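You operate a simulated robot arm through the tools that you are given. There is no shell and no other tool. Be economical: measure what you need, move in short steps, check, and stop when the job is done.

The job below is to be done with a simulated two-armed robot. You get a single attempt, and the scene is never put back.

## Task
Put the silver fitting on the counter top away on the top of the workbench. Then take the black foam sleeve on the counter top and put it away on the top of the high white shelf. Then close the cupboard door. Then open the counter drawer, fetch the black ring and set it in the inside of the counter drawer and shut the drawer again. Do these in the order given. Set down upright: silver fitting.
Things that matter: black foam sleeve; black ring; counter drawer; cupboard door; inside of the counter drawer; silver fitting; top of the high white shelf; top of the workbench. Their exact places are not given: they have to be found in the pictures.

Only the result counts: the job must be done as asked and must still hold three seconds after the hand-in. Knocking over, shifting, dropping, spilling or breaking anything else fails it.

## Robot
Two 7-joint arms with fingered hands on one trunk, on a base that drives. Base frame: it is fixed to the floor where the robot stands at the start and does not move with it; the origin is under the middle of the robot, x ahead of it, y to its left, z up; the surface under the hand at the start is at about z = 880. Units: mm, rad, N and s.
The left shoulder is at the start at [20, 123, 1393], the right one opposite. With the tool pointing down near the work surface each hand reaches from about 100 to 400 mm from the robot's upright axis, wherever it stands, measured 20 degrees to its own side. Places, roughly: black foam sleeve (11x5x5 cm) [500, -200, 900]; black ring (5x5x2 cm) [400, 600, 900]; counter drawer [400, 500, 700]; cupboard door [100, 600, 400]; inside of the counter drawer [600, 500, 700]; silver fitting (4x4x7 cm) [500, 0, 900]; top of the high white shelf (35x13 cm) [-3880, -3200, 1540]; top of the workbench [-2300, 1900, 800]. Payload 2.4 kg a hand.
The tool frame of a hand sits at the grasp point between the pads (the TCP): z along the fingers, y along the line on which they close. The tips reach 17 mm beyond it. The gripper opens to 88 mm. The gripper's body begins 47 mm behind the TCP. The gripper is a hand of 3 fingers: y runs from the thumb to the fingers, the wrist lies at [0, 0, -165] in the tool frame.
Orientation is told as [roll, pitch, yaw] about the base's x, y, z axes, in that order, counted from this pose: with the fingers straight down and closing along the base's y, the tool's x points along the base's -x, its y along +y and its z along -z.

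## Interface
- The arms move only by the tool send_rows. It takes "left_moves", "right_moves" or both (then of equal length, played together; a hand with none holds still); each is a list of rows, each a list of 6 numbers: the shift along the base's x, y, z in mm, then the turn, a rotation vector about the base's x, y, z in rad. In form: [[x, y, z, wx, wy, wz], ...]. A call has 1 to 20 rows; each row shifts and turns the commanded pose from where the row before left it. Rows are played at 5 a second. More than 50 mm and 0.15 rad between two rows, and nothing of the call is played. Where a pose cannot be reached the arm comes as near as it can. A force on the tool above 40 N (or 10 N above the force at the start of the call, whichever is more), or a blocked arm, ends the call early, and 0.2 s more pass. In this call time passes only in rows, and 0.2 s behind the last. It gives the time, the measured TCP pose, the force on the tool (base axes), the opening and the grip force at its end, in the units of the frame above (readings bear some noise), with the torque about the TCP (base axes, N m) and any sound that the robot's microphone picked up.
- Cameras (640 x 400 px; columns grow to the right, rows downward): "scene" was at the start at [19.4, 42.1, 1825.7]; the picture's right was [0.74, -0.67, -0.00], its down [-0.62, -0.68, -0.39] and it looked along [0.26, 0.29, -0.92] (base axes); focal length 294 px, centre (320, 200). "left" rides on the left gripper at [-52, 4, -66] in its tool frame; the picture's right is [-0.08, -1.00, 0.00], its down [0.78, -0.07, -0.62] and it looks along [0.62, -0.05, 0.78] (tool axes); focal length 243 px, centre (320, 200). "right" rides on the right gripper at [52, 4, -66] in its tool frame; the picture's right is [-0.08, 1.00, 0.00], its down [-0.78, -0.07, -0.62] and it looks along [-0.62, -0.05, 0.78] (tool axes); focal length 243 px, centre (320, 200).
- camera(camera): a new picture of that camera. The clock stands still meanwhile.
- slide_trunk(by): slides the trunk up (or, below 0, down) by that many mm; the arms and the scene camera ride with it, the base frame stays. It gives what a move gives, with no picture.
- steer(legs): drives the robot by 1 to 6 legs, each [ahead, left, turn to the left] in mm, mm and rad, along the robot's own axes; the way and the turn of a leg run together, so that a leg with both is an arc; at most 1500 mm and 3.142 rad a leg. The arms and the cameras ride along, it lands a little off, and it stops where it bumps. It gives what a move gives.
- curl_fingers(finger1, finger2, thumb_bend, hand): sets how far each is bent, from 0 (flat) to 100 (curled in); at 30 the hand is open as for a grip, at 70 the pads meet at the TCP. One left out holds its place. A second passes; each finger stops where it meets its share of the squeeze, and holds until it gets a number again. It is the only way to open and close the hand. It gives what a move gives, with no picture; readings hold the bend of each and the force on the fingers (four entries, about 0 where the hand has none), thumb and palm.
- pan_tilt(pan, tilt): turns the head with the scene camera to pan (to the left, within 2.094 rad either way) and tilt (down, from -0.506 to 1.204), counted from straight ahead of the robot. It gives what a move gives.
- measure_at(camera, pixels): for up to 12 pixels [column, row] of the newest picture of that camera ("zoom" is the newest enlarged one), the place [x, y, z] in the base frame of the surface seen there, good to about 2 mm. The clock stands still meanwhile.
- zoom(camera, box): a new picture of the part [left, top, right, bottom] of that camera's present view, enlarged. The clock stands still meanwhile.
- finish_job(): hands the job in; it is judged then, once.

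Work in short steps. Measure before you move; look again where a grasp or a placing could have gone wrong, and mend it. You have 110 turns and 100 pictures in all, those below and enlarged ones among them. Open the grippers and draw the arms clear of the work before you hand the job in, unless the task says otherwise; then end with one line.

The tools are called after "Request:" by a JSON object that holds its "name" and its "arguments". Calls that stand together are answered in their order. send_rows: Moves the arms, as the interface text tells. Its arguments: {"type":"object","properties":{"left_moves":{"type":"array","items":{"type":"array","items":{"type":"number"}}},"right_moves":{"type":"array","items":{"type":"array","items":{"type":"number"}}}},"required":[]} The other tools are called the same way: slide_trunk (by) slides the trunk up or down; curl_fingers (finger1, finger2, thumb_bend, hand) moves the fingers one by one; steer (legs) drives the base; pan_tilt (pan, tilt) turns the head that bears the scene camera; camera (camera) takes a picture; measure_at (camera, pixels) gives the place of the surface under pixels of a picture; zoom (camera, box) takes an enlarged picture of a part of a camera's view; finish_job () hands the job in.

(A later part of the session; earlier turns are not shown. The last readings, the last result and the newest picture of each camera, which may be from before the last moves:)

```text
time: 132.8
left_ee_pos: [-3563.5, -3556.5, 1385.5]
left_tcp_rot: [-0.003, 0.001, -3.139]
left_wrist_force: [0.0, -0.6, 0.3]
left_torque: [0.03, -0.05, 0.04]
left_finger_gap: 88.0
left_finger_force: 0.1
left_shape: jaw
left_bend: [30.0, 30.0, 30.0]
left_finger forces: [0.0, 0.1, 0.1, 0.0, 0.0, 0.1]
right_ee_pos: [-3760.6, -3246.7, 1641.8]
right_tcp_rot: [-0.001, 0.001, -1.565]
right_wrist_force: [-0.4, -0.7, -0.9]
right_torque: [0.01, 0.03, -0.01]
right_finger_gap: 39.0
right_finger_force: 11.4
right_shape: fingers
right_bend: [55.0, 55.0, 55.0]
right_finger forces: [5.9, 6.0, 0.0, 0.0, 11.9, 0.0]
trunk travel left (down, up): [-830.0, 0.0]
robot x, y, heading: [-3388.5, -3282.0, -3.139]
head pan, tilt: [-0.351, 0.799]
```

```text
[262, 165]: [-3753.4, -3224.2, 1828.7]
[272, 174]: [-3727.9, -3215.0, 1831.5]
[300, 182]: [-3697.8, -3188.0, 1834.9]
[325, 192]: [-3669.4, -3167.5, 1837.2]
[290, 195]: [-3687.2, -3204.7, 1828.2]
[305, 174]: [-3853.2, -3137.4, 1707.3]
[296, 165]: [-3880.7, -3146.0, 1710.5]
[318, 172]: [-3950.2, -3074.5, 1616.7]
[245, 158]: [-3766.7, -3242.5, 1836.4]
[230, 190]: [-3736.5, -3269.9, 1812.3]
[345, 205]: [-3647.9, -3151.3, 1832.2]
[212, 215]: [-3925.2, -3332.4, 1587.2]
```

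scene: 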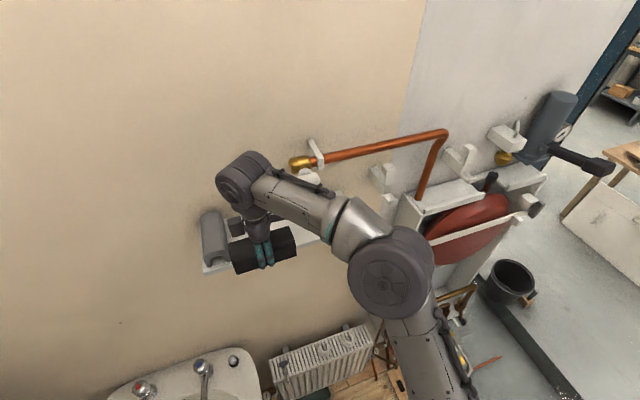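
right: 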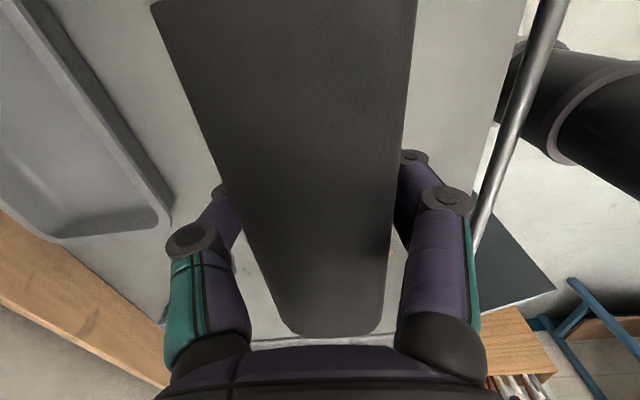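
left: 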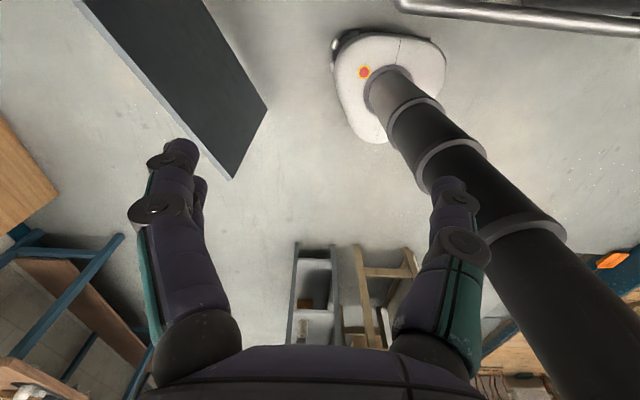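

Clearance to the valve would be tight, so I lean the hand (+0.3 about y, wrist back), drive 60 mm and re-measure before lowering.

Request:
{"name": "send_rows", "arguments": {"right_moves": [[0, 0, 0, 0, 0.15, 0], [0, 0, 0, 0, 0.15, 0]]}}

Request:
{"name": "steer", "arguments": {"legs": [[60, 0, 0]]}}

Request:
{"name": "send_rows", "arguments": {"right_moves": [[-20, 0, -10, 0, 0, 0], [-20, 0, -10, 0, 0, 0]]}}

Request:
{"name": "camera", "arguments": {"camera": "scene"}}

```text
time: 133.4
left_ee_pos: [-3563.0, -3555.7, 1384.0]
left_tcp_rot: [-0.001, 0.002, -3.138]
left_wrist_force: [0.0, 0.3, -0.4]
left_torque: [-0.01, 0.01, -0.02]
left_finger_gap: 87.9
left_finger_force: 0.1
left_shape: jaw
left_bend: [30.0, 30.0, 30.0]
left_finger forces: [0.0, 0.0, 0.0, 0.1, 0.0, 0.0]
right_ee_pos: [-3760.3, -3247.3, 1641.8]
right_tcp_rot: [-0.3, 0.002, -1.565]
right_wrist_force: [0.5, 0.5, -1.6]
right_torque: [0.0, -0.04, 0.0]
right_finger_gap: 38.8
right_finger_force: 11.9
right_shape: fingers
right_bend: [55.0, 55.0, 55.0]
right_finger forces: [5.9, 6.0, 0.1, 0.0, 11.8, 0.0]
trunk travel left (down, up): [-830.0, 0.0]
robot x, y, heading: [-3385.1, -3281.7, -3.135]
head pan, tilt: [-0.351, 0.799]
```

```text
time: 134.3
left_ee_pos: [-3617.2, -3556.8, 1387.3]
left_tcp_rot: [-0.001, -0.004, -3.138]
left_wrist_force: [0.2, -0.3, -0.3]
left_torque: [0.0, -0.02, -0.01]
left_finger_gap: 88.2
left_finger_force: 0.1
left_shape: jaw
left_bend: [30.0, 30.0, 30.0]
left_finger forces: [0.1, 0.0, 0.1, 0.0, 0.1, 0.0]
right_ee_pos: [-3811.3, -3247.4, 1643.0]
right_tcp_rot: [-0.307, 0.002, -1.566]
right_wrist_force: [0.9, -1.1, -0.1]
right_torque: [-0.02, 0.02, 0.02]
right_finger_gap: 39.1
right_finger_force: 11.6
right_shape: fingers
right_bend: [55.0, 55.0, 55.0]
right_finger forces: [6.0, 6.0, 0.0, 0.1, 11.8, 0.0]
trunk travel left (down, up): [-830.0, 0.0]
robot x, y, heading: [-3446.6, -3280.2, -3.14]
head pan, tilt: [-0.351, 0.799]
```

```text
time: 134.9
left_ee_pos: [-3622.5, -3557.1, 1385.1]
left_tcp_rot: [0.0, 0.002, -3.139]
left_wrist_force: [-0.3, 0.0, 1.1]
left_torque: [-0.03, -0.01, 0.0]
left_finger_gap: 87.9
left_finger_force: 0.0
left_shape: jaw
left_bend: [30.0, 30.0, 30.0]
left_finger forces: [0.0, 0.0, 0.0, 0.0, 0.0, 0.0]
right_ee_pos: [-3858.1, -3246.3, 1622.6]
right_tcp_rot: [-0.303, 0.0, -1.566]
right_wrist_force: [-0.7, 0.4, -0.9]
right_torque: [-0.02, 0.0, 0.02]
right_finger_gap: 38.8
right_finger_force: 11.9
right_shape: fingers
right_bend: [55.0, 55.0, 55.0]
right_finger forces: [6.0, 6.0, 0.1, 0.0, 11.7, 0.0]
trunk travel left (down, up): [-830.0, 0.0]
robot x, y, heading: [-3449.0, -3278.7, -3.135]
head pan, tilt: [-0.351, 0.799]
```

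```text
63 pictures are left
```

scene: 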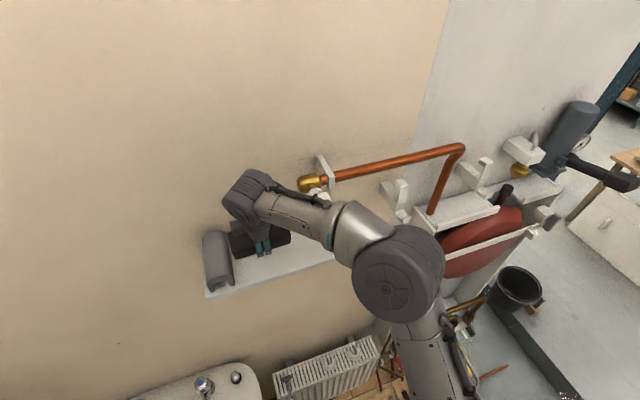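

Looks good. I measure the forearm contour by the valve once more and the sleeve/gap.

Request:
{"name": "measure_at", "arguments": {"camera": "scene", "pixels": [[278, 188], [300, 195], [322, 201], [318, 194], [306, 184], [235, 235], [245, 255], [285, 235], [217, 255], [231, 270], [262, 265], [250, 175]]}}

Request:
{"name": "camera", "arguments": {"camera": "right"}}

```text
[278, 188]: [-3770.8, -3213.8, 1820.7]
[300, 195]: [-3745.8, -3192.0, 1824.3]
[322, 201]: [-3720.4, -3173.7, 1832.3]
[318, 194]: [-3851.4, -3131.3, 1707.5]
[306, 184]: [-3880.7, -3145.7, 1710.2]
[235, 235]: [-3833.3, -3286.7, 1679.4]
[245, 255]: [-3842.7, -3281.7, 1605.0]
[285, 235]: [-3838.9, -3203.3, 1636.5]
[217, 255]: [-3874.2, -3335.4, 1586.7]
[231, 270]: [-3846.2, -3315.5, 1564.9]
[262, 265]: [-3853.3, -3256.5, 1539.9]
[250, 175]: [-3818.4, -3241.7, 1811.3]
```

```text
62 pictures are left
```

right: 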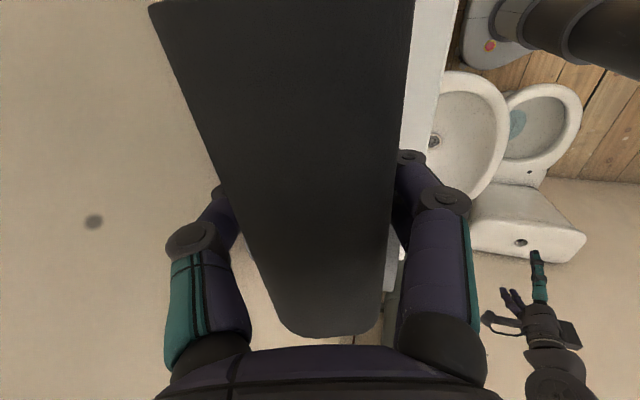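

Clear by ~40 mm. I lower gently to contact (expected at TCP z≈1569).

Request:
{"name": "send_rows", "arguments": {"right_moves": [[0, 0, -20, 0, 0, 0], [0, 0, -20, 0, 0, 0], [0, 0, -7, 0, 0, 0], [0, 0, -3, 0, 0, 0], [0, 0, -3, 0, 0, 0]]}}

Request:
{"name": "camera", "arguments": {"camera": "scene"}}

```text
time: 136.2
left_ee_pos: [-3624.1, -3557.0, 1385.4]
left_tcp_rot: [-0.002, 0.0, -3.138]
left_wrist_force: [0.1, 1.0, 0.6]
left_torque: [-0.02, 0.02, -0.02]
left_finger_gap: 87.7
left_finger_force: 0.0
left_shape: jaw
left_bend: [30.0, 30.0, 30.0]
left_finger forces: [0.1, 0.0, 0.0, 0.0, 0.0, 0.0]
right_ee_pos: [-3859.2, -3247.9, 1568.5]
right_tcp_rot: [-0.302, 0.004, -1.566]
right_wrist_force: [0.6, 0.2, 4.8]
right_torque: [0.01, -0.07, 0.02]
right_finger_gap: 39.1
right_finger_force: 12.7
right_shape: fingers
right_bend: [57.0, 57.0, 55.0]
right_finger forces: [6.0, 6.2, 0.1, 0.0, 13.2, 0.0]
trunk travel left (down, up): [-830.0, 0.0]
robot x, y, heading: [-3450.3, -3280.3, -3.142]
head pan, tilt: [-0.351, 0.799]
```

```text
61 pictures are left
```

scene: 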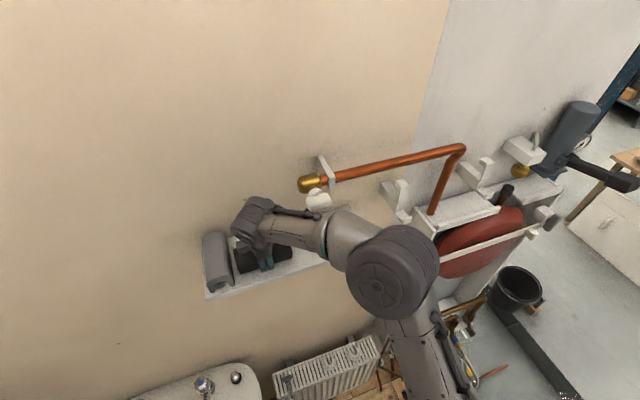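

Contact felt (4.8 N). I open the hand slowly, partially first, then fully.

Request:
{"name": "curl_fingers", "arguments": {"hand": "right", "finger1": 45, "finger2": 45, "thumb_bend": 45}}

Request:
{"name": "curl_fingers", "arguments": {"hand": "right", "finger1": 32, "finger2": 32, "thumb_bend": 32}}

Request:
{"name": "camera", "arguments": {"camera": "right"}}

```text
time: 137.2
left_ee_pos: [-3624.2, -3556.1, 1385.9]
left_tcp_rot: [-0.002, 0.001, -3.138]
left_wrist_force: [0.7, 0.8, -0.3]
left_torque: [-0.01, 0.02, -0.01]
left_finger_gap: 88.0
left_finger_force: 0.0
left_shape: jaw
left_bend: [30.0, 30.0, 30.0]
left_finger forces: [0.1, 0.0, 0.1, 0.0, 0.0, 0.0]
right_ee_pos: [-3859.7, -3248.1, 1569.0]
right_tcp_rot: [-0.3, 0.003, -1.565]
right_wrist_force: [-2.2, 0.8, 9.2]
right_torque: [0.02, -0.17, 0.04]
right_finger_gap: 45.5
right_finger_force: 5.1
right_shape: fingers
right_bend: [51.0, 51.0, 45.0]
right_finger forces: [4.8, 5.0, 0.1, 0.0, 0.2, 0.0]
trunk travel left (down, up): [-830.0, 0.0]
robot x, y, heading: [-3447.8, -3286.5, -3.136]
head pan, tilt: [-0.351, 0.799]
```

```text
time: 138.2
left_ee_pos: [-3623.3, -3557.0, 1386.6]
left_tcp_rot: [-0.004, 0.001, -3.137]
left_wrist_force: [-0.8, -0.5, 0.4]
left_torque: [-0.01, -0.01, 0.03]
left_finger_gap: 87.8
left_finger_force: 0.0
left_shape: jaw
left_bend: [30.0, 30.0, 30.0]
left_finger forces: [0.1, 0.0, 0.0, 0.1, 0.1, 0.0]
right_ee_pos: [-3859.6, -3248.5, 1568.9]
right_tcp_rot: [-0.302, 0.0, -1.566]
right_wrist_force: [-6.6, 1.7, 27.9]
right_torque: [-0.02, -0.49, -0.03]
right_finger_gap: 62.8
right_finger_force: 14.3
right_shape: fingers
right_bend: [50.0, 50.0, 32.0]
right_finger forces: [13.9, 14.0, 0.0, 0.1, 0.0, 0.0]
trunk travel left (down, up): [-830.0, 0.0]
robot x, y, heading: [-3449.0, -3285.4, -3.137]
head pan, tilt: [-0.351, 0.799]
```

```text
60 pictures are left
```

right: 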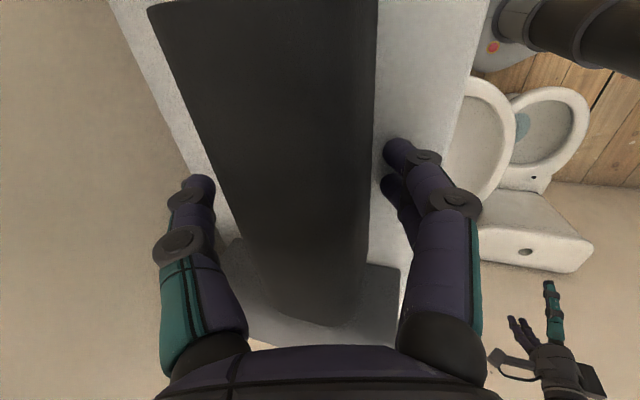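

The robot-side fingers press on the shelf while opening (28 N). I lift the hand a little so they can clear, then look.

Request:
{"name": "send_rows", "arguments": {"right_moves": [[0, 0, 5, 0, 0, 0], [0, 0, 5, 0, 0, 0], [0, 0, 5, 0, 0, 0]]}}

Request:
{"name": "camera", "arguments": {"camera": "right"}}

```text
time: 138.9
left_ee_pos: [-3625.2, -3557.5, 1385.1]
left_tcp_rot: [-0.001, 0.002, -3.138]
left_wrist_force: [0.8, -0.6, -0.1]
left_torque: [0.02, 0.02, 0.0]
left_finger_gap: 87.8
left_finger_force: 0.1
left_shape: jaw
left_bend: [30.0, 30.0, 30.0]
left_finger forces: [0.0, 0.1, 0.1, 0.1, 0.1, 0.0]
right_ee_pos: [-3860.1, -3247.5, 1582.8]
right_tcp_rot: [-0.297, 0.001, -1.564]
right_wrist_force: [0.1, 0.1, -0.5]
right_torque: [0.02, -0.06, 0.05]
right_finger_gap: 79.8
right_finger_force: 0.1
right_shape: fingers
right_bend: [32.0, 32.0, 32.0]
right_finger forces: [0.0, 0.1, 0.1, 0.1, 0.1, 0.0]
trunk travel left (down, up): [-830.0, 0.0]
robot x, y, heading: [-3445.6, -3285.6, -3.14]
head pan, tilt: [-0.351, 0.799]
```

```text
59 pictures are left
```

right: 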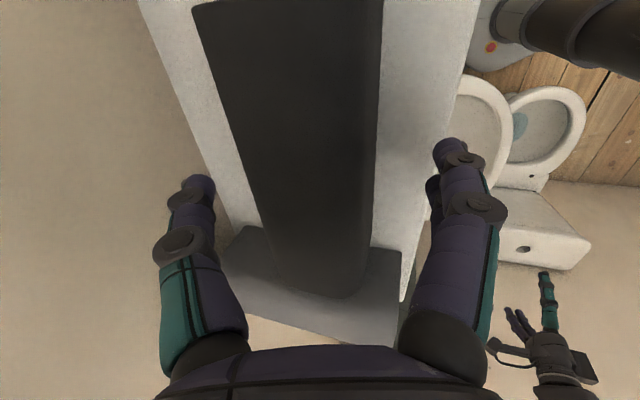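

The sleeve lies flat on the shelf. I lift straight up and back the robot out, then check.

Request:
{"name": "send_rows", "arguments": {"right_moves": [[0, 0, 20, 0, 0, 0], [0, 0, 30, 0, 0, 0], [10, 0, 25, 0, 0, 0]]}}

Request:
{"name": "steer", "arguments": {"legs": [[-350, 0, 0]]}}

Request:
{"name": "camera", "arguments": {"camera": "scene"}}

```text
time: 139.8
left_ee_pos: [-3623.8, -3556.1, 1384.9]
left_tcp_rot: [-0.001, 0.002, -3.139]
left_wrist_force: [0.9, 0.4, 0.4]
left_torque: [0.0, -0.03, -0.01]
left_finger_gap: 87.9
left_finger_force: 0.0
left_shape: jaw
left_bend: [30.0, 30.0, 30.0]
left_finger forces: [0.0, 0.1, 0.0, 0.0, 0.1, 0.1]
right_ee_pos: [-3850.4, -3247.6, 1658.5]
right_tcp_rot: [-0.299, -0.001, -1.566]
right_wrist_force: [-0.5, -0.5, 0.0]
right_torque: [-0.02, 0.02, 0.02]
right_finger_gap: 79.9
right_finger_force: 0.0
right_shape: fingers
right_bend: [32.0, 32.0, 32.0]
right_finger forces: [0.1, 0.0, 0.1, 0.0, 0.0, 0.0]
trunk travel left (down, up): [-830.0, 0.0]
robot x, y, heading: [-3449.9, -3281.1, -3.131]
head pan, tilt: [-0.351, 0.799]
```

```text
time: 142.0
left_ee_pos: [-3273.0, -3555.3, 1384.8]
left_tcp_rot: [-0.003, 0.004, -3.135]
left_wrist_force: [0.4, 0.2, -0.2]
left_torque: [0.05, 0.0, -0.02]
left_finger_gap: 88.0
left_finger_force: 0.1
left_shape: jaw
left_bend: [30.0, 30.0, 30.0]
left_finger forces: [0.0, 0.0, 0.1, 0.0, 0.0, 0.0]
right_ee_pos: [-3499.8, -3246.4, 1657.4]
right_tcp_rot: [-0.3, 0.002, -1.561]
right_wrist_force: [-0.6, -0.1, 0.1]
right_torque: [0.01, 0.01, 0.0]
right_finger_gap: 79.7
right_finger_force: 0.1
right_shape: fingers
right_bend: [32.0, 32.0, 32.0]
right_finger forces: [0.0, 0.0, 0.1, 0.1, 0.1, 0.0]
trunk travel left (down, up): [-830.0, 0.0]
robot x, y, heading: [-3096.3, -3280.8, -3.138]
head pan, tilt: [-0.351, 0.799]
```

```text
58 pictures are left
```

scene: 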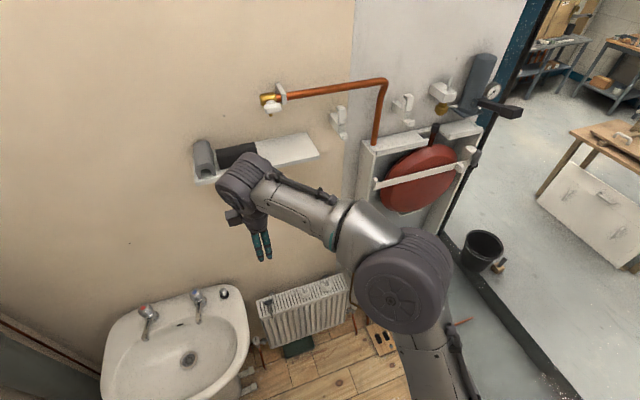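

The sleeve rests on the shelf next to the other one. I straighten and draw in the hand, lower the trunk, and drive back to the cupboard area.

Request:
{"name": "send_rows", "arguments": {"right_moves": [[20, 10, -40, 0, -0.15, 0], [20, 10, -40, 0, -0.15, 0], [20, 10, -40, 0, 0, -0.15], [20, 10, -40, 0, 0, -0.15], [20, 10, -40, 0, 0, -0.15], [20, 5, -40, 0, 0, -0.15], [20, 5, 0, 0, 0, -0.15], [0, 0, 0, 0, 0, -0.15], [0, 0, 0, 0, 0, -0.15], [0, 0, 0, 0, 0, -0.15], [0, 0, 0, 0, 0, -0.15], [0, 0, 0, 0, 0, -0.15]]}}

Request:
{"name": "slide_trunk", "arguments": {"by": -223}}

Request:
{"name": "steer", "arguments": {"legs": [[0, -500, 0], [0, 0, -1.571], [1480, 0, 0], [0, -1325, 0], [0, -1325, 0], [1250, 0, 0]]}}

Request:
{"name": "pan_tilt", "arguments": {"pan": -0.5, "tilt": 0.6}}

Request:
{"name": "camera", "arguments": {"camera": "scene"}}

```text
time: 144.6
left_ee_pos: [-3272.1, -3556.9, 1385.5]
left_tcp_rot: [-0.002, 0.003, -3.134]
left_wrist_force: [0.1, -0.5, -0.5]
left_torque: [-0.04, 0.0, -0.01]
left_finger_gap: 88.1
left_finger_force: 0.1
left_shape: jaw
left_bend: [30.0, 30.0, 30.0]
left_finger forces: [0.1, 0.0, 0.0, 0.0, 0.0, 0.0]
right_ee_pos: [-3358.9, -3187.7, 1418.8]
right_tcp_rot: [0.0, -0.002, -3.064]
right_wrist_force: [-0.3, -0.1, 0.1]
right_torque: [0.03, -0.03, 0.01]
right_finger_gap: 79.6
right_finger_force: 0.0
right_shape: fingers
right_bend: [32.0, 32.0, 32.0]
right_finger forces: [0.0, 0.0, 0.0, 0.1, 0.0, 0.1]
trunk travel left (down, up): [-830.0, 0.0]
robot x, y, heading: [-3094.6, -3281.5, -3.137]
head pan, tilt: [-0.351, 0.799]
```

```text
time: 147.0
left_ee_pos: [-3272.8, -3555.8, 1162.6]
left_tcp_rot: [-0.003, 0.004, -3.134]
left_wrist_force: [0.0, 0.5, 0.6]
left_torque: [-0.03, -0.03, 0.0]
left_finger_gap: 87.7
left_finger_force: 0.0
left_shape: jaw
left_bend: [30.0, 30.0, 30.0]
left_finger forces: [0.1, 0.0, 0.0, 0.1, 0.0, 0.0]
right_ee_pos: [-3358.7, -3188.2, 1195.9]
right_tcp_rot: [0.0, -0.002, -3.061]
right_wrist_force: [0.1, 0.1, 0.1]
right_torque: [0.04, -0.01, 0.02]
right_finger_gap: 80.0
right_finger_force: 0.1
right_shape: fingers
right_bend: [32.0, 32.0, 32.0]
right_finger forces: [0.0, 0.1, 0.0, 0.0, 0.1, 0.0]
trunk travel left (down, up): [-607.0, 223.0]
robot x, y, heading: [-3095.3, -3279.8, -3.135]
head pan, tilt: [-0.351, 0.799]
```

```text
time: 179.0
left_ee_pos: [-599.0, -1.5, 1162.1]
left_tcp_rot: [-0.002, 0.003, 1.49]
left_wrist_force: [-0.1, 0.5, 0.6]
left_torque: [0.02, -0.01, 0.03]
left_finger_gap: 88.0
left_finger_force: 0.2
left_shape: jaw
left_bend: [30.0, 30.0, 30.0]
left_finger forces: [0.0, 0.1, 0.0, 0.0, 0.0, 0.0]
right_ee_pos: [-224.1, 52.9, 1195.6]
right_tcp_rot: [0.001, -0.001, 1.561]
right_wrist_force: [1.0, -0.6, 0.0]
right_torque: [-0.01, -0.02, -0.02]
right_finger_gap: 79.7
right_finger_force: 0.1
right_shape: fingers
right_bend: [32.0, 32.0, 32.0]
right_finger forces: [0.0, 0.0, 0.0, 0.0, 0.0, 0.0]
trunk travel left (down, up): [-607.0, 223.0]
robot x, y, heading: [-340.4, -202.3, 1.487]
head pan, tilt: [-0.351, 0.799]
```

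```text
time: 179.7
left_ee_pos: [-598.8, 0.2, 1163.3]
left_tcp_rot: [-0.002, 0.002, 1.489]
left_wrist_force: [1.0, 0.4, 0.1]
left_torque: [0.04, -0.02, -0.01]
left_finger_gap: 87.7
left_finger_force: 0.1
left_shape: jaw
left_bend: [30.0, 30.0, 30.0]
left_finger forces: [0.1, 0.0, 0.1, 0.0, 0.0, 0.0]
right_ee_pos: [-225.2, 53.5, 1195.4]
right_tcp_rot: [0.0, -0.002, 1.562]
right_wrist_force: [-0.2, -1.0, 1.1]
right_torque: [-0.02, -0.02, -0.02]
right_finger_gap: 79.8
right_finger_force: 0.0
right_shape: fingers
right_bend: [32.0, 32.0, 32.0]
right_finger forces: [0.0, 0.0, 0.1, 0.1, 0.0, 0.1]
trunk travel left (down, up): [-607.0, 223.0]
robot x, y, heading: [-341.5, -201.3, 1.492]
head pan, tilt: [-0.499, 0.6]
```

```text
57 pictures are left
```

scene: 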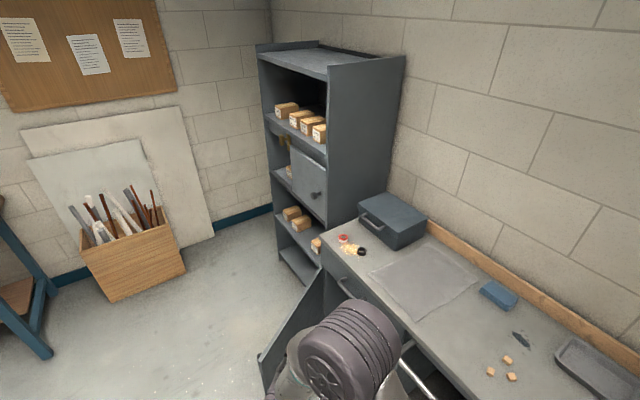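

The open cupboard door is the dark panel at (290,330), partly hidden by my arm. I move to a better viewpoint facing the counter's left part.

Request:
{"name": "steer", "arguments": {"legs": [[400, 350, 0], [0, 0, -1.49]]}}

Request:
{"name": "pan_tilt", "arguments": {"pan": 0.4, "tilt": 0.75}}

Request:
{"name": "camera", "arguments": {"camera": "scene"}}

```text
time: 186.4
left_ee_pos: [-478.8, 501.1, 1161.4]
left_tcp_rot: [-0.002, 0.004, 0.014]
left_wrist_force: [-0.1, 0.1, -0.6]
left_torque: [0.01, -0.01, 0.01]
left_finger_gap: 87.9
left_finger_force: 0.1
left_shape: jaw
left_bend: [30.0, 30.0, 30.0]
left_finger forces: [0.1, 0.1, 0.0, 0.0, 0.0, 0.0]
right_ee_pos: [-388.3, 132.8, 1195.0]
right_tcp_rot: [0.002, -0.002, 0.088]
right_wrist_force: [0.7, -0.1, -0.4]
right_torque: [-0.01, 0.03, 0.0]
right_finger_gap: 80.0
right_finger_force: 0.0
right_shape: fingers
right_bend: [32.0, 32.0, 32.0]
right_finger forces: [0.0, 0.1, 0.0, 0.0, 0.0, 0.1]
trunk travel left (down, up): [-607.0, 223.0]
robot x, y, heading: [-654.2, 225.7, 0.015]
head pan, tilt: [-0.499, 0.6]
```

```text
time: 187.6
left_ee_pos: [-478.2, 500.7, 1163.4]
left_tcp_rot: [-0.001, 0.003, 0.013]
left_wrist_force: [-0.7, -0.1, 0.7]
left_torque: [-0.01, -0.06, 0.0]
left_finger_gap: 87.7
left_finger_force: 0.0
left_shape: jaw
left_bend: [30.0, 30.0, 30.0]
left_finger forces: [0.0, 0.0, 0.0, 0.1, 0.0, 0.0]
right_ee_pos: [-389.0, 134.6, 1194.9]
right_tcp_rot: [-0.001, -0.001, 0.086]
right_wrist_force: [-0.4, -0.6, -0.4]
right_torque: [-0.01, 0.03, -0.01]
right_finger_gap: 80.1
right_finger_force: 0.1
right_shape: fingers
right_bend: [32.0, 32.0, 32.0]
right_finger forces: [0.1, 0.1, 0.0, 0.1, 0.1, 0.0]
trunk travel left (down, up): [-607.0, 223.0]
robot x, y, heading: [-651.2, 223.2, 0.015]
head pan, tilt: [0.4, 0.75]
```

```text
56 pictures are left
```

scene: 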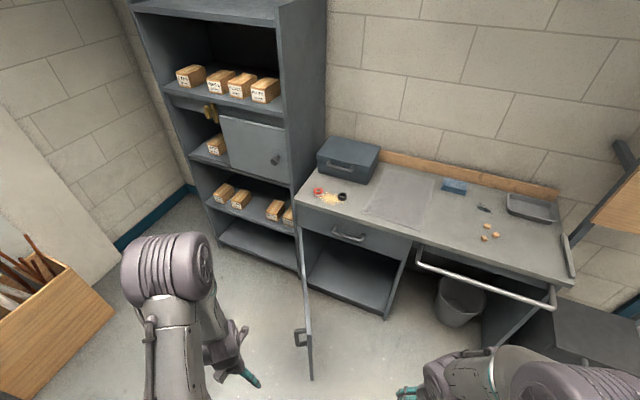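

The cupboard is under the drawer; its door is hinged at left and sticks out toward me (free end (310,375), handle (300,337)). I measure it along with the drawer and ring.

Request:
{"name": "measure_at", "arguments": {"camera": "scene", "pixels": [[297, 245], [306, 305], [309, 340], [312, 378], [299, 330], [299, 343], [301, 215], [300, 270], [350, 235], [400, 225], [340, 300], [342, 196]]}}

Request:
{"name": "zoom", "arguments": {"camera": "scene", "box": [260, 160, 460, 385]}}

Request:
{"name": "measure_at", "arguments": {"camera": "zoom", "pixels": [[90, 150], [115, 200], [130, 300], [128, 250], [90, 270], [85, 310], [145, 375], [230, 135], [290, 140], [250, 145], [95, 85], [410, 140]]}}

```text
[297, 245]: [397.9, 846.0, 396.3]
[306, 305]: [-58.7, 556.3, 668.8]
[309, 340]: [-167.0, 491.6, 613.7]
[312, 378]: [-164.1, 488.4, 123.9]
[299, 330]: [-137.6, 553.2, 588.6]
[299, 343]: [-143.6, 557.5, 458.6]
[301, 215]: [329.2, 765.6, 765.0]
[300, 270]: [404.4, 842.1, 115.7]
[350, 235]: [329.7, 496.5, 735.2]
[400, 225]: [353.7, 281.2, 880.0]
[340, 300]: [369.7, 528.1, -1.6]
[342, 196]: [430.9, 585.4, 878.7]
```

```text
1.78 times, centred on (360, 272) of scene
```

zoom: 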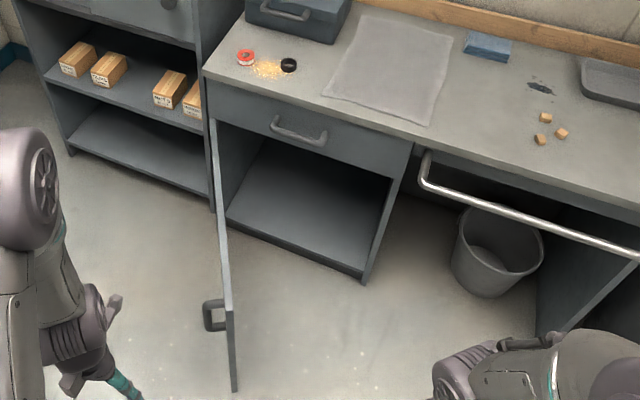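

```text
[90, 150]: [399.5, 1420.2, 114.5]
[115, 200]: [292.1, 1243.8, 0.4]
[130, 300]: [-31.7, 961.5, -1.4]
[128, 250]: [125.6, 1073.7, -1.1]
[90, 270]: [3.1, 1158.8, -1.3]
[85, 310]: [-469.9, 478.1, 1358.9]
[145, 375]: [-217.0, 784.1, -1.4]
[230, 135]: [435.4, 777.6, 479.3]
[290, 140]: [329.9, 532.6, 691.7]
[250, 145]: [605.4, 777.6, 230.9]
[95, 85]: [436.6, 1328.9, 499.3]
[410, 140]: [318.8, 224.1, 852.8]
```

The door is ~560 long, hinged near (330, 780), open ~60°, z 100–670, handle at z 460–590. I stand at about (−470, 700) heading 0, and lower the trunk so the right hand can push its outer face above the handle.

Request:
{"name": "steer", "arguments": {"legs": [[0, 480, -0.015], [170, 0, 0]]}}

Request:
{"name": "slide_trunk", "arguments": {"by": -350}}

Request:
{"name": "curl_fingers", "arguments": {"hand": "right", "finger1": 68, "finger2": 68, "thumb_bend": 68}}

Request:
{"name": "pan_tilt", "arguments": {"pan": -0.1, "tilt": 1.0}}

Request:
{"name": "camera", "arguments": {"camera": "scene"}}

```text
time: 191.5
left_ee_pos: [-310.4, 984.2, 1162.9]
left_tcp_rot: [-0.002, 0.003, 0.003]
left_wrist_force: [0.6, 0.0, 0.5]
left_torque: [-0.01, -0.04, 0.01]
left_finger_gap: 88.2
left_finger_force: 0.0
left_shape: jaw
left_bend: [30.0, 30.0, 30.0]
left_finger forces: [0.1, 0.1, 0.0, 0.1, 0.1, 0.1]
right_ee_pos: [-224.9, 615.5, 1195.2]
right_tcp_rot: [0.0, -0.001, 0.078]
right_wrist_force: [0.7, 0.2, -0.2]
right_torque: [0.01, -0.01, 0.01]
right_finger_gap: 80.0
right_finger_force: 0.1
right_shape: fingers
right_bend: [32.0, 32.0, 32.0]
right_finger forces: [0.1, 0.0, 0.0, 0.0, 0.1, 0.0]
trunk travel left (down, up): [-607.0, 223.0]
robot x, y, heading: [-491.1, 707.3, 0.007]
head pan, tilt: [0.4, 0.75]
```

```text
time: 194.9
left_ee_pos: [-312.6, 983.3, 812.0]
left_tcp_rot: [-0.001, 0.003, 0.004]
left_wrist_force: [-0.4, 0.3, -0.5]
left_torque: [0.01, 0.02, 0.02]
left_finger_gap: 87.9
left_finger_force: 0.1
left_shape: jaw
left_bend: [30.0, 30.0, 30.0]
left_finger forces: [0.0, 0.1, 0.1, 0.0, 0.0, 0.0]
right_ee_pos: [-226.1, 615.2, 845.3]
right_tcp_rot: [-0.001, -0.003, 0.08]
right_wrist_force: [0.0, 0.5, -0.2]
right_torque: [0.0, -0.02, 0.0]
right_finger_gap: 79.9
right_finger_force: 0.0
right_shape: fingers
right_bend: [32.0, 32.0, 32.0]
right_finger forces: [0.0, 0.0, 0.0, 0.0, 0.0, 0.1]
trunk travel left (down, up): [-257.0, 573.0]
robot x, y, heading: [-490.2, 710.1, 0.002]
head pan, tilt: [0.4, 0.75]
```

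```text
time: 195.9
left_ee_pos: [-311.8, 984.2, 813.1]
left_tcp_rot: [-0.002, 0.003, 0.004]
left_wrist_force: [0.5, 0.3, 0.4]
left_torque: [0.02, 0.0, -0.02]
left_finger_gap: 87.8
left_finger_force: 0.0
left_shape: jaw
left_bend: [30.0, 30.0, 30.0]
left_finger forces: [0.1, 0.0, 0.1, 0.0, 0.0, 0.1]
right_ee_pos: [-225.5, 616.1, 846.6]
right_tcp_rot: [-0.003, -0.002, 0.077]
right_wrist_force: [0.5, 0.3, -0.4]
right_torque: [0.0, 0.02, -0.05]
right_finger_gap: 2.5
right_finger_force: 0.0
right_shape: fingers
right_bend: [68.0, 68.0, 68.0]
right_finger forces: [0.1, 0.0, 0.0, 0.0, 0.1, 0.0]
trunk travel left (down, up): [-257.0, 573.0]
robot x, y, heading: [-488.2, 708.7, 0.001]
head pan, tilt: [0.4, 0.75]
```

```text
time: 196.9
left_ee_pos: [-311.7, 983.0, 812.6]
left_tcp_rot: [-0.002, 0.005, 0.004]
left_wrist_force: [-0.9, -0.3, -0.4]
left_torque: [0.02, 0.0, 0.03]
left_finger_gap: 88.0
left_finger_force: 0.0
left_shape: jaw
left_bend: [30.0, 30.0, 30.0]
left_finger forces: [0.1, 0.0, 0.0, 0.0, 0.0, 0.0]
right_ee_pos: [-224.6, 614.7, 846.1]
right_tcp_rot: [-0.001, -0.002, 0.078]
right_wrist_force: [-0.8, 0.2, 0.0]
right_torque: [-0.02, -0.01, 0.02]
right_finger_gap: 2.7
right_finger_force: 0.1
right_shape: fingers
right_bend: [68.0, 68.0, 68.0]
right_finger forces: [0.1, 0.1, 0.1, 0.0, 0.1, 0.0]
trunk travel left (down, up): [-257.0, 573.0]
robot x, y, heading: [-488.9, 710.5, 0.003]
head pan, tilt: [-0.099, 1.0]
```

```text
54 pictures are left
```

scene: 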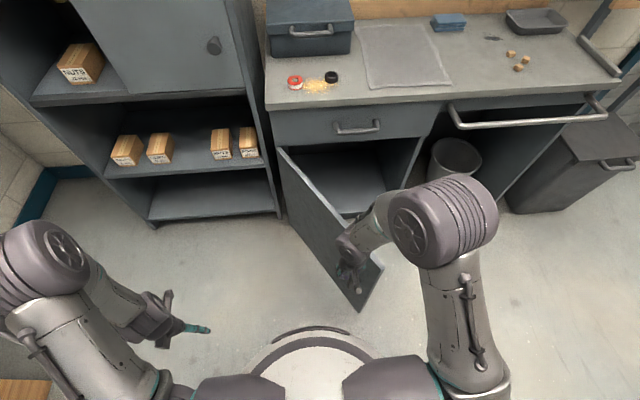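

The hand is on the outer side of the door. I tilt the tool forward and lower it to z≈640 near (−125, 612), just off the door's face.

Request:
{"name": "send_rows", "arguments": {"right_moves": [[16, 0, -30, 0, -0.15, 0], [16, 0, -30, 0, -0.15, 0], [16, 0, -35, 0, -0.15, 0], [16, 0, -35, 0, -0.15, 0], [18, 0, -38, 0, -0.15, 0], [18, 0, -38, 0, 0, 0]]}}

Request:
{"name": "camera", "arguments": {"camera": "scene"}}

```text
time: 198.3
left_ee_pos: [-312.5, 983.5, 813.1]
left_tcp_rot: [-0.003, 0.005, 0.004]
left_wrist_force: [-0.1, -0.5, 0.0]
left_torque: [0.01, 0.0, 0.02]
left_finger_gap: 87.8
left_finger_force: 0.1
left_shape: jaw
left_bend: [30.0, 30.0, 30.0]
left_finger forces: [0.0, 0.0, 0.1, 0.0, 0.0, 0.1]
right_ee_pos: [-124.5, 617.4, 638.7]
right_tcp_rot: [-0.073, -0.749, 0.107]
right_wrist_force: [-0.1, -0.3, 0.1]
right_torque: [0.03, 0.0, 0.01]
right_finger_gap: 2.6
right_finger_force: 0.1
right_shape: fingers
right_bend: [68.0, 68.0, 68.0]
right_finger forces: [0.0, 0.1, 0.0, 0.0, 0.0, 0.0]
trunk travel left (down, up): [-257.0, 573.0]
robot x, y, heading: [-486.7, 710.1, 0.005]
head pan, tilt: [-0.099, 1.0]
```

```text
53 pictures are left
```

scene: 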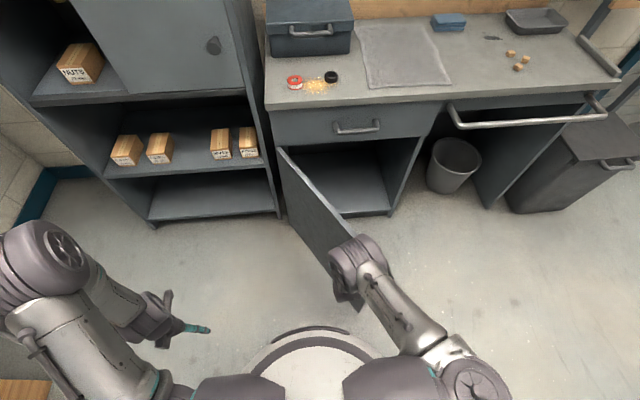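

I push the door by driving diagonally ahead-right, first 300 mm.

Request:
{"name": "steer", "arguments": {"legs": [[247, -170, 0]]}}

Request:
{"name": "camera", "arguments": {"camera": "scene"}}

```text
time: 200.3
left_ee_pos: [-64.6, 811.4, 812.1]
left_tcp_rot: [-0.002, 0.003, 0.006]
left_wrist_force: [-0.2, -0.6, 0.6]
left_torque: [-0.01, -0.01, -0.01]
left_finger_gap: 87.7
left_finger_force: 0.1
left_shape: jaw
left_bend: [30.0, 30.0, 30.0]
left_finger forces: [0.0, 0.0, 0.0, 0.1, 0.0, 0.0]
right_ee_pos: [122.4, 445.2, 638.3]
right_tcp_rot: [-0.073, -0.746, 0.108]
right_wrist_force: [0.1, 0.3, -0.3]
right_torque: [0.0, -0.01, 0.01]
right_finger_gap: 2.1
right_finger_force: 0.1
right_shape: fingers
right_bend: [68.0, 68.0, 68.0]
right_finger forces: [0.0, 0.1, 0.0, 0.0, 0.0, 0.0]
trunk travel left (down, up): [-257.0, 573.0]
robot x, y, heading: [-241.3, 533.6, 0.008]
head pan, tilt: [-0.099, 1.0]
```

```text
52 pictures are left
```

scene: 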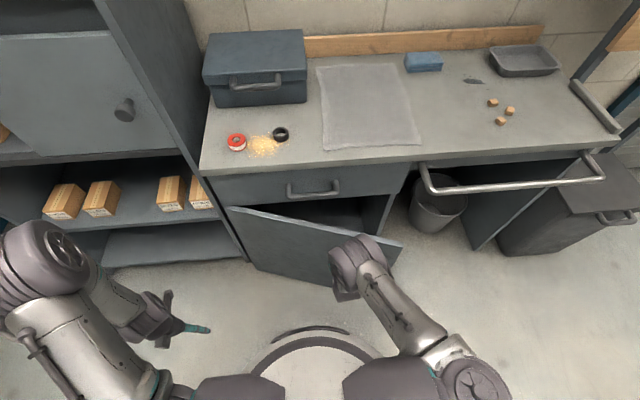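

The door is following. I drive on 130 mm, then finish with the arm watching force.

Request:
{"name": "steer", "arguments": {"legs": [[130, -75, 0]]}}

Request:
{"name": "send_rows", "arguments": {"right_moves": [[12, 0, 0, 0, 0, 0], [12, 0, 0, 0, 0, 0], [10, 0, 0, 0, 0, 0], [8, 0, 0, 0, 0, 0], [8, 0, 0, 0, 0, 0], [8, 0, 0, 0, 0, 0]]}}

Request:
{"name": "camera", "arguments": {"camera": "scene"}}

```text
time: 201.7
left_ee_pos: [62.6, 736.8, 813.3]
left_tcp_rot: [-0.002, 0.005, 0.004]
left_wrist_force: [0.0, 0.1, -0.4]
left_torque: [0.0, 0.01, 0.01]
left_finger_gap: 87.8
left_finger_force: 0.0
left_shape: jaw
left_bend: [30.0, 30.0, 30.0]
left_finger forces: [0.0, 0.0, 0.0, 0.1, 0.0, 0.0]
right_ee_pos: [248.3, 371.5, 639.0]
right_tcp_rot: [-0.072, -0.747, 0.106]
right_wrist_force: [0.6, 0.9, -0.6]
right_torque: [0.0, -0.03, -0.01]
right_finger_gap: 2.2
right_finger_force: 0.1
right_shape: fingers
right_bend: [68.0, 68.0, 68.0]
right_finger forces: [0.0, 0.0, 0.0, 0.0, 0.0, 0.0]
trunk travel left (down, up): [-257.0, 573.0]
robot x, y, heading: [-116.6, 462.0, 0.007]
head pan, tilt: [-0.099, 1.0]
```

```text
time: 203.1
left_ee_pos: [61.8, 736.5, 812.2]
left_tcp_rot: [-0.002, 0.005, 0.006]
left_wrist_force: [-0.3, 0.9, -0.7]
left_torque: [0.01, 0.01, -0.02]
left_finger_gap: 87.8
left_finger_force: 0.0
left_shape: jaw
left_bend: [30.0, 30.0, 30.0]
left_finger forces: [0.0, 0.0, 0.1, 0.1, 0.0, 0.0]
right_ee_pos: [306.3, 371.1, 639.4]
right_tcp_rot: [-0.074, -0.748, 0.107]
right_wrist_force: [-0.5, -0.1, -0.8]
right_torque: [0.03, 0.01, 0.06]
right_finger_gap: 2.3
right_finger_force: 0.1
right_shape: fingers
right_bend: [68.0, 68.0, 68.0]
right_finger forces: [0.0, 0.0, 0.0, 0.0, 0.1, 0.0]
trunk travel left (down, up): [-257.0, 573.0]
robot x, y, heading: [-114.9, 462.0, 0.009]
head pan, tilt: [-0.099, 1.0]
```

```text
51 pictures are left
```

scene: 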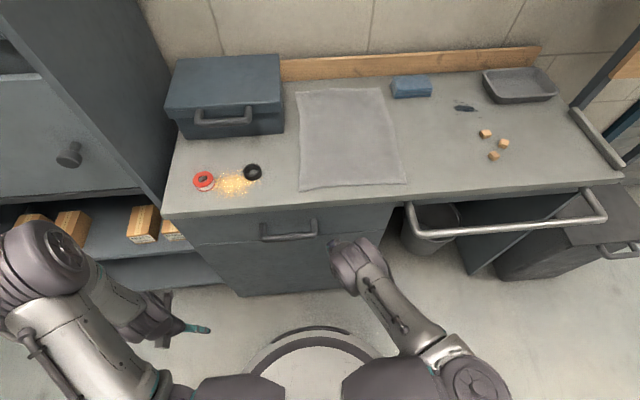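

Almost shut and no resistance yet; I keep pushing in small steps.

Request:
{"name": "send_rows", "arguments": {"right_moves": [[5, 0, 0, 0, 0, 0], [5, 0, 0, 0, 0, 0], [4, 0, 0, 0, 0, 0], [4, 0, 0, 0, 0, 0], [4, 0, 0, 0, 0, 0], [4, 0, 0, 0, 0, 0]]}}

Request:
{"name": "measure_at", "arguments": {"camera": "scene", "pixels": [[225, 262], [300, 270], [320, 280], [280, 255], [230, 230], [350, 225], [265, 230], [290, 237], [315, 230], [252, 172]]}}

```text
time: 203.8
left_ee_pos: [62.4, 735.6, 813.1]
left_tcp_rot: [-0.003, 0.001, 0.005]
left_wrist_force: [0.1, 0.0, -0.8]
left_torque: [-0.02, 0.01, 0.01]
left_finger_gap: 88.1
left_finger_force: 0.0
left_shape: jaw
left_bend: [30.0, 30.0, 30.0]
left_finger forces: [0.0, 0.0, 0.0, 0.1, 0.0, 0.1]
right_ee_pos: [311.0, 373.4, 633.8]
right_tcp_rot: [-0.07, -0.726, 0.108]
right_wrist_force: [-15.3, 2.0, 1.7]
right_torque: [0.0, 0.03, 0.09]
right_finger_gap: 1.9
right_finger_force: 7.5
right_shape: fingers
right_bend: [68.0, 74.0, 68.0]
right_finger forces: [0.0, 15.2, 0.0, 0.1, 0.1, 0.0]
trunk travel left (down, up): [-257.0, 573.0]
robot x, y, heading: [-112.1, 460.1, 0.0]
head pan, tilt: [-0.099, 1.0]
stopped in row 3 (right hand): the force on the tool passed its limit at 43 N (the readings are from after the stop); the commanded pose is now the measured one
```

```text
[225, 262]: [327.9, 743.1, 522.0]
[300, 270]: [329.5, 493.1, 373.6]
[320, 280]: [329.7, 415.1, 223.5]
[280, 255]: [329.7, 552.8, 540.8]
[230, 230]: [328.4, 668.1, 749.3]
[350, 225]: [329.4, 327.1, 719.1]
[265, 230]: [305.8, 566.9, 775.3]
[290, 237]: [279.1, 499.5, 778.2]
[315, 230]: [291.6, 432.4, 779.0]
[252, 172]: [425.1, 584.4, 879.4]
```

The door face is flush at x≈329 with the drawer front: closed (43 N stop). I back the hand off and look at the drawer handle.

Request:
{"name": "send_rows", "arguments": {"right_moves": [[-30, 0, 10, 0, 0, 0], [-35, 0, 20, 0, 0, 0], [-35, 0, 20, 0, 0, 0], [-30, 0, 30, 0, 0, 0]]}}

Request:
{"name": "zoom", "arguments": {"camera": "scene", "box": [160, 150, 400, 300]}}

Request:
{"name": "measure_at", "arguments": {"camera": "zoom", "pixels": [[275, 215], [275, 235], [300, 228], [345, 225], [400, 215], [412, 195], [280, 205], [345, 232], [345, 218], [60, 280], [400, 330], [245, 58]]}}

```text
time: 204.8
left_ee_pos: [61.0, 738.0, 813.7]
left_tcp_rot: [-0.003, 0.003, 0.003]
left_wrist_force: [-0.8, -1.3, 0.1]
left_torque: [-0.01, 0.0, 0.01]
left_finger_gap: 87.9
left_finger_force: 0.1
left_shape: jaw
left_bend: [30.0, 30.0, 30.0]
left_finger forces: [0.1, 0.0, 0.1, 0.1, 0.0, 0.0]
right_ee_pos: [183.0, 373.4, 718.2]
right_tcp_rot: [-0.07, -0.733, 0.105]
right_wrist_force: [-0.3, 0.1, 0.1]
right_torque: [-0.01, 0.0, 0.01]
right_finger_gap: 2.1
right_finger_force: 0.0
right_shape: fingers
right_bend: [68.0, 68.0, 68.0]
right_finger forces: [0.0, 0.1, 0.1, 0.0, 0.0, 0.0]
trunk travel left (down, up): [-257.0, 573.0]
robot x, y, heading: [-114.6, 462.2, 0.006]
head pan, tilt: [-0.099, 1.0]
```

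```text
2.67 times, centred on (280, 225) of scene
```

zoom: 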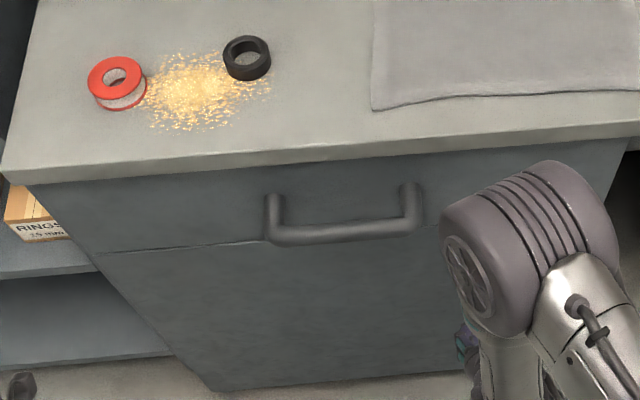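

```text
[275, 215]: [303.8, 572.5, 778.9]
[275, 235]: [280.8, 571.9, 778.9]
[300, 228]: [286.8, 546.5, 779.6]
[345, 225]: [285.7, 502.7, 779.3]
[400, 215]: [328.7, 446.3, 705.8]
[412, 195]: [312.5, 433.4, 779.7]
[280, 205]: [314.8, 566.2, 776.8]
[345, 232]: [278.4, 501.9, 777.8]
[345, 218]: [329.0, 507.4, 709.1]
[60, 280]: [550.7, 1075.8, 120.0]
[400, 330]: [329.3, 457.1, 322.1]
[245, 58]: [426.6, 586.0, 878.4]
```

The handle bar runs y 433–572 at x≈281, z≈773. I shift left 125 mm, open the hand and turn it 90° about its axis so it closes across the bar.

Request:
{"name": "steer", "arguments": {"legs": [[0, 125, 0]]}}

Request:
{"name": "curl_fingers", "arguments": {"hand": "right", "finger1": 45, "finger2": 45, "thumb_bend": 45}}

Request:
{"name": "send_rows", "arguments": {"right_moves": [[0, 0, 5, -0.0994, 0, 0.111], [0, 0, 5, -0.0994, 0, 0.111], [0, 0, 5, -0.0994, 0, 0.111], [0, 0, 5, -0.0994, 0, 0.111], [0, 0, 5, -0.0994, 0, 0.111], [0, 0, 5, -0.0994, 0, 0.111], [0, 0, 5, -0.0994, 0, 0.111], [0, 0, 5, -0.0994, 0, 0.111], [0, 0, 5, -0.0994, 0, 0.111], [0, 0, 5, -0.0994, 0, 0.111]]}}

Request:
{"name": "camera", "arguments": {"camera": "scene"}}

Request:
{"name": "camera", "arguments": {"camera": "right"}}

```text
time: 206.1
left_ee_pos: [61.2, 865.0, 812.7]
left_tcp_rot: [-0.003, 0.004, 0.005]
left_wrist_force: [-0.4, -0.6, 0.1]
left_torque: [0.01, 0.0, -0.02]
left_finger_gap: 88.0
left_finger_force: 0.1
left_shape: jaw
left_bend: [30.0, 30.0, 30.0]
left_finger forces: [0.0, 0.0, 0.0, 0.0, 0.0, 0.0]
right_ee_pos: [183.8, 500.3, 717.9]
right_tcp_rot: [-0.071, -0.73, 0.105]
right_wrist_force: [-1.3, 0.5, -0.4]
right_torque: [0.01, 0.0, -0.01]
right_finger_gap: 2.1
right_finger_force: 0.0
right_shape: fingers
right_bend: [68.0, 68.0, 68.0]
right_finger forces: [0.0, 0.0, 0.0, 0.0, 0.0, 0.0]
trunk travel left (down, up): [-257.0, 573.0]
robot x, y, heading: [-116.3, 589.5, 0.005]
head pan, tilt: [-0.099, 1.0]
```

```text
time: 207.1
left_ee_pos: [61.5, 865.8, 813.4]
left_tcp_rot: [-0.001, 0.003, 0.003]
left_wrist_force: [-0.2, -0.3, 0.2]
left_torque: [0.01, -0.01, -0.01]
left_finger_gap: 87.8
left_finger_force: 0.1
left_shape: jaw
left_bend: [30.0, 30.0, 30.0]
left_finger forces: [0.0, 0.1, 0.0, 0.0, 0.0, 0.0]
right_ee_pos: [182.7, 501.8, 715.3]
right_tcp_rot: [-0.068, -0.731, 0.105]
right_wrist_force: [0.5, -0.2, -0.1]
right_torque: [0.02, 0.02, 0.02]
right_finger_gap: 50.7
right_finger_force: 0.2
right_shape: fingers
right_bend: [45.0, 45.0, 45.0]
right_finger forces: [0.0, 0.0, 0.1, 0.1, 0.0, 0.0]
trunk travel left (down, up): [-257.0, 573.0]
robot x, y, heading: [-112.9, 593.6, 0.002]
head pan, tilt: [-0.099, 1.0]
```

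```text
time: 209.3
left_ee_pos: [60.0, 864.1, 814.1]
left_tcp_rot: [-0.002, 0.005, 0.004]
left_wrist_force: [-0.8, 0.6, 0.4]
left_torque: [0.01, 0.01, -0.01]
left_finger_gap: 87.8
left_finger_force: 0.0
left_shape: jaw
left_bend: [30.0, 30.0, 30.0]
left_finger forces: [0.0, 0.1, 0.0, 0.1, 0.1, 0.1]
right_ee_pos: [183.3, 498.5, 767.2]
right_tcp_rot: [-0.73, -0.01, 1.575]
right_wrist_force: [-0.3, 0.5, 0.6]
right_torque: [0.01, -0.01, 0.02]
right_finger_gap: 50.6
right_finger_force: 0.1
right_shape: fingers
right_bend: [45.0, 45.0, 45.0]
right_finger forces: [0.0, 0.1, 0.0, 0.1, 0.0, 0.0]
right hand out of reach, approached as far as the arm can: row 10
trunk travel left (down, up): [-257.0, 573.0]
robot x, y, heading: [-113.7, 591.0, 0.002]
head pan, tilt: [-0.099, 1.0]
```

```text
49 pictures are left
```

scene: 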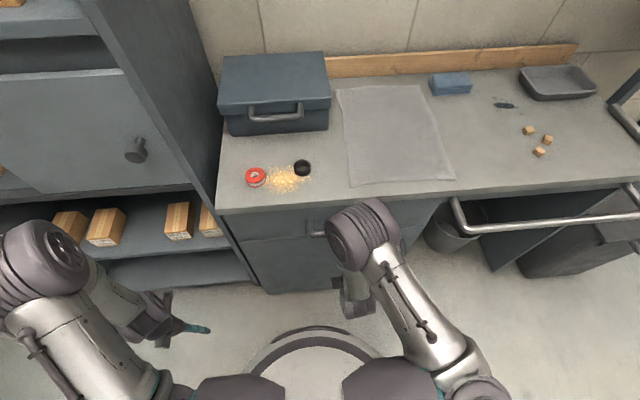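

```text
48 pictures are left
```

right: 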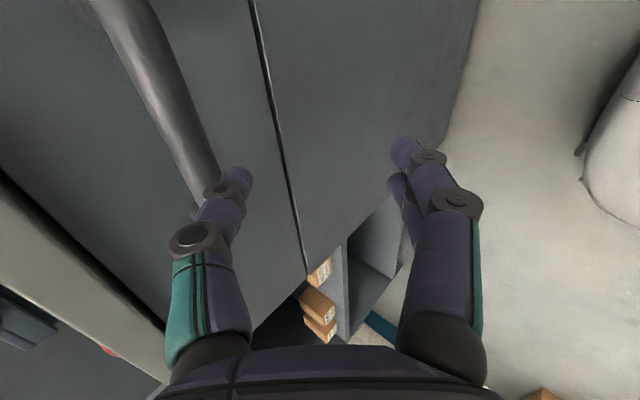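

Orientation is now 0.73 tilt with the closing across the bar. I move to the pre-grasp above the bar along the tool axis.

Request:
{"name": "send_rows", "arguments": {"right_moves": [[5, 1, 22, 0, 0, 0], [15, 2, 22, 0, 0, 0], [25, 2, 21, 0, 0, 0]]}}

Request:
{"name": "camera", "arguments": {"camera": "right"}}

```text
time: 210.1
left_ee_pos: [62.4, 865.6, 811.5]
left_tcp_rot: [-0.002, 0.004, 0.004]
left_wrist_force: [-0.1, 0.4, -0.5]
left_torque: [0.01, -0.03, 0.02]
left_finger_gap: 88.1
left_finger_force: 0.0
left_shape: jaw
left_bend: [30.0, 30.0, 30.0]
left_finger forces: [0.1, 0.1, 0.0, 0.0, 0.0, 0.0]
right_ee_pos: [229.6, 504.3, 834.0]
right_tcp_rot: [-0.73, -0.003, 1.571]
right_wrist_force: [0.8, 0.5, 0.2]
right_torque: [0.02, 0.04, -0.02]
right_finger_gap: 51.0
right_finger_force: 0.0
right_shape: fingers
right_bend: [45.0, 45.0, 45.0]
right_finger forces: [0.0, 0.1, 0.1, 0.1, 0.0, 0.0]
trunk travel left (down, up): [-257.0, 573.0]
robot x, y, heading: [-117.7, 591.3, 0.005]
head pan, tilt: [-0.099, 1.0]
```

```text
47 pictures are left
```

right: 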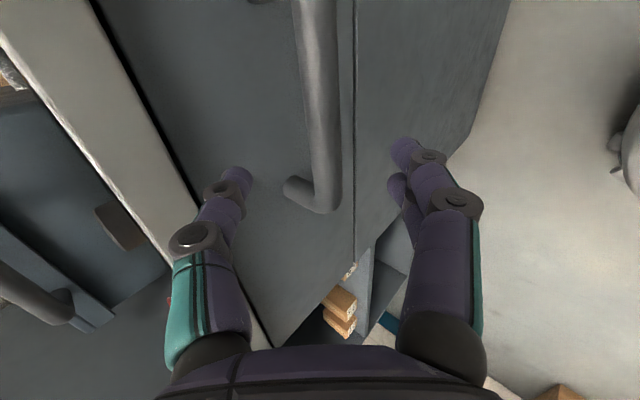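

The bar is lined up between the fingers. I advance 80 mm along the tool axis and close.

Request:
{"name": "send_rows", "arguments": {"right_moves": [[18, 0, -20, 0, 0, 0], [18, 0, -20, 0, 0, 0], [16, 0, -20, 0, 0, 0]]}}

Request:
{"name": "curl_fingers", "arguments": {"hand": "right", "finger1": 70, "finger2": 70, "thumb_bend": 70}}

Request:
{"name": "camera", "arguments": {"camera": "right"}}

```text
time: 210.9
left_ee_pos: [61.1, 865.8, 811.8]
left_tcp_rot: [-0.003, 0.003, 0.004]
left_wrist_force: [0.3, -0.3, 0.0]
left_torque: [-0.03, 0.03, -0.03]
left_finger_gap: 88.0
left_finger_force: 0.1
left_shape: jaw
left_bend: [30.0, 30.0, 30.0]
left_finger forces: [0.0, 0.0, 0.0, 0.0, 0.0, 0.0]
right_ee_pos: [279.9, 502.4, 774.2]
right_tcp_rot: [-0.73, -0.011, 1.573]
right_wrist_force: [-0.1, 0.0, 0.0]
right_torque: [-0.01, 0.0, -0.01]
right_finger_gap: 50.7
right_finger_force: 0.1
right_shape: fingers
right_bend: [45.0, 45.0, 45.0]
right_finger forces: [0.0, 0.0, 0.0, 0.1, 0.0, 0.0]
right hand out of reach, approached as far as the arm can: row 3
trunk travel left (down, up): [-257.0, 573.0]
robot x, y, heading: [-118.3, 592.8, 0.003]
head pan, tilt: [-0.099, 1.0]
```

```text
time: 211.9
left_ee_pos: [61.8, 866.2, 812.7]
left_tcp_rot: [-0.001, 0.003, 0.003]
left_wrist_force: [-0.5, 0.0, 1.0]
left_torque: [-0.02, 0.01, -0.05]
left_finger_gap: 87.9
left_finger_force: 0.1
left_shape: jaw
left_bend: [30.0, 30.0, 30.0]
left_finger forces: [0.1, 0.0, 0.1, 0.0, 0.0, 0.0]
right_ee_pos: [281.8, 501.8, 772.7]
right_tcp_rot: [-0.731, -0.008, 1.571]
right_wrist_force: [1.6, 0.0, -2.5]
right_torque: [0.03, 0.0, -0.02]
right_finger_gap: 10.4
right_finger_force: 4.1
right_shape: fingers
right_bend: [65.0, 65.0, 66.0]
right_finger forces: [2.4, 2.4, 0.0, 0.1, 4.3, 0.1]
trunk travel left (down, up): [-257.0, 573.0]
robot x, y, heading: [-112.6, 590.1, 0.005]
head pan, tilt: [-0.099, 1.0]
```

```text
46 pictures are left
```

right: 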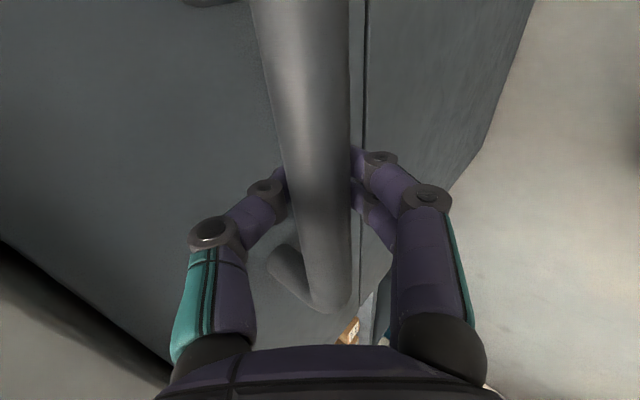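

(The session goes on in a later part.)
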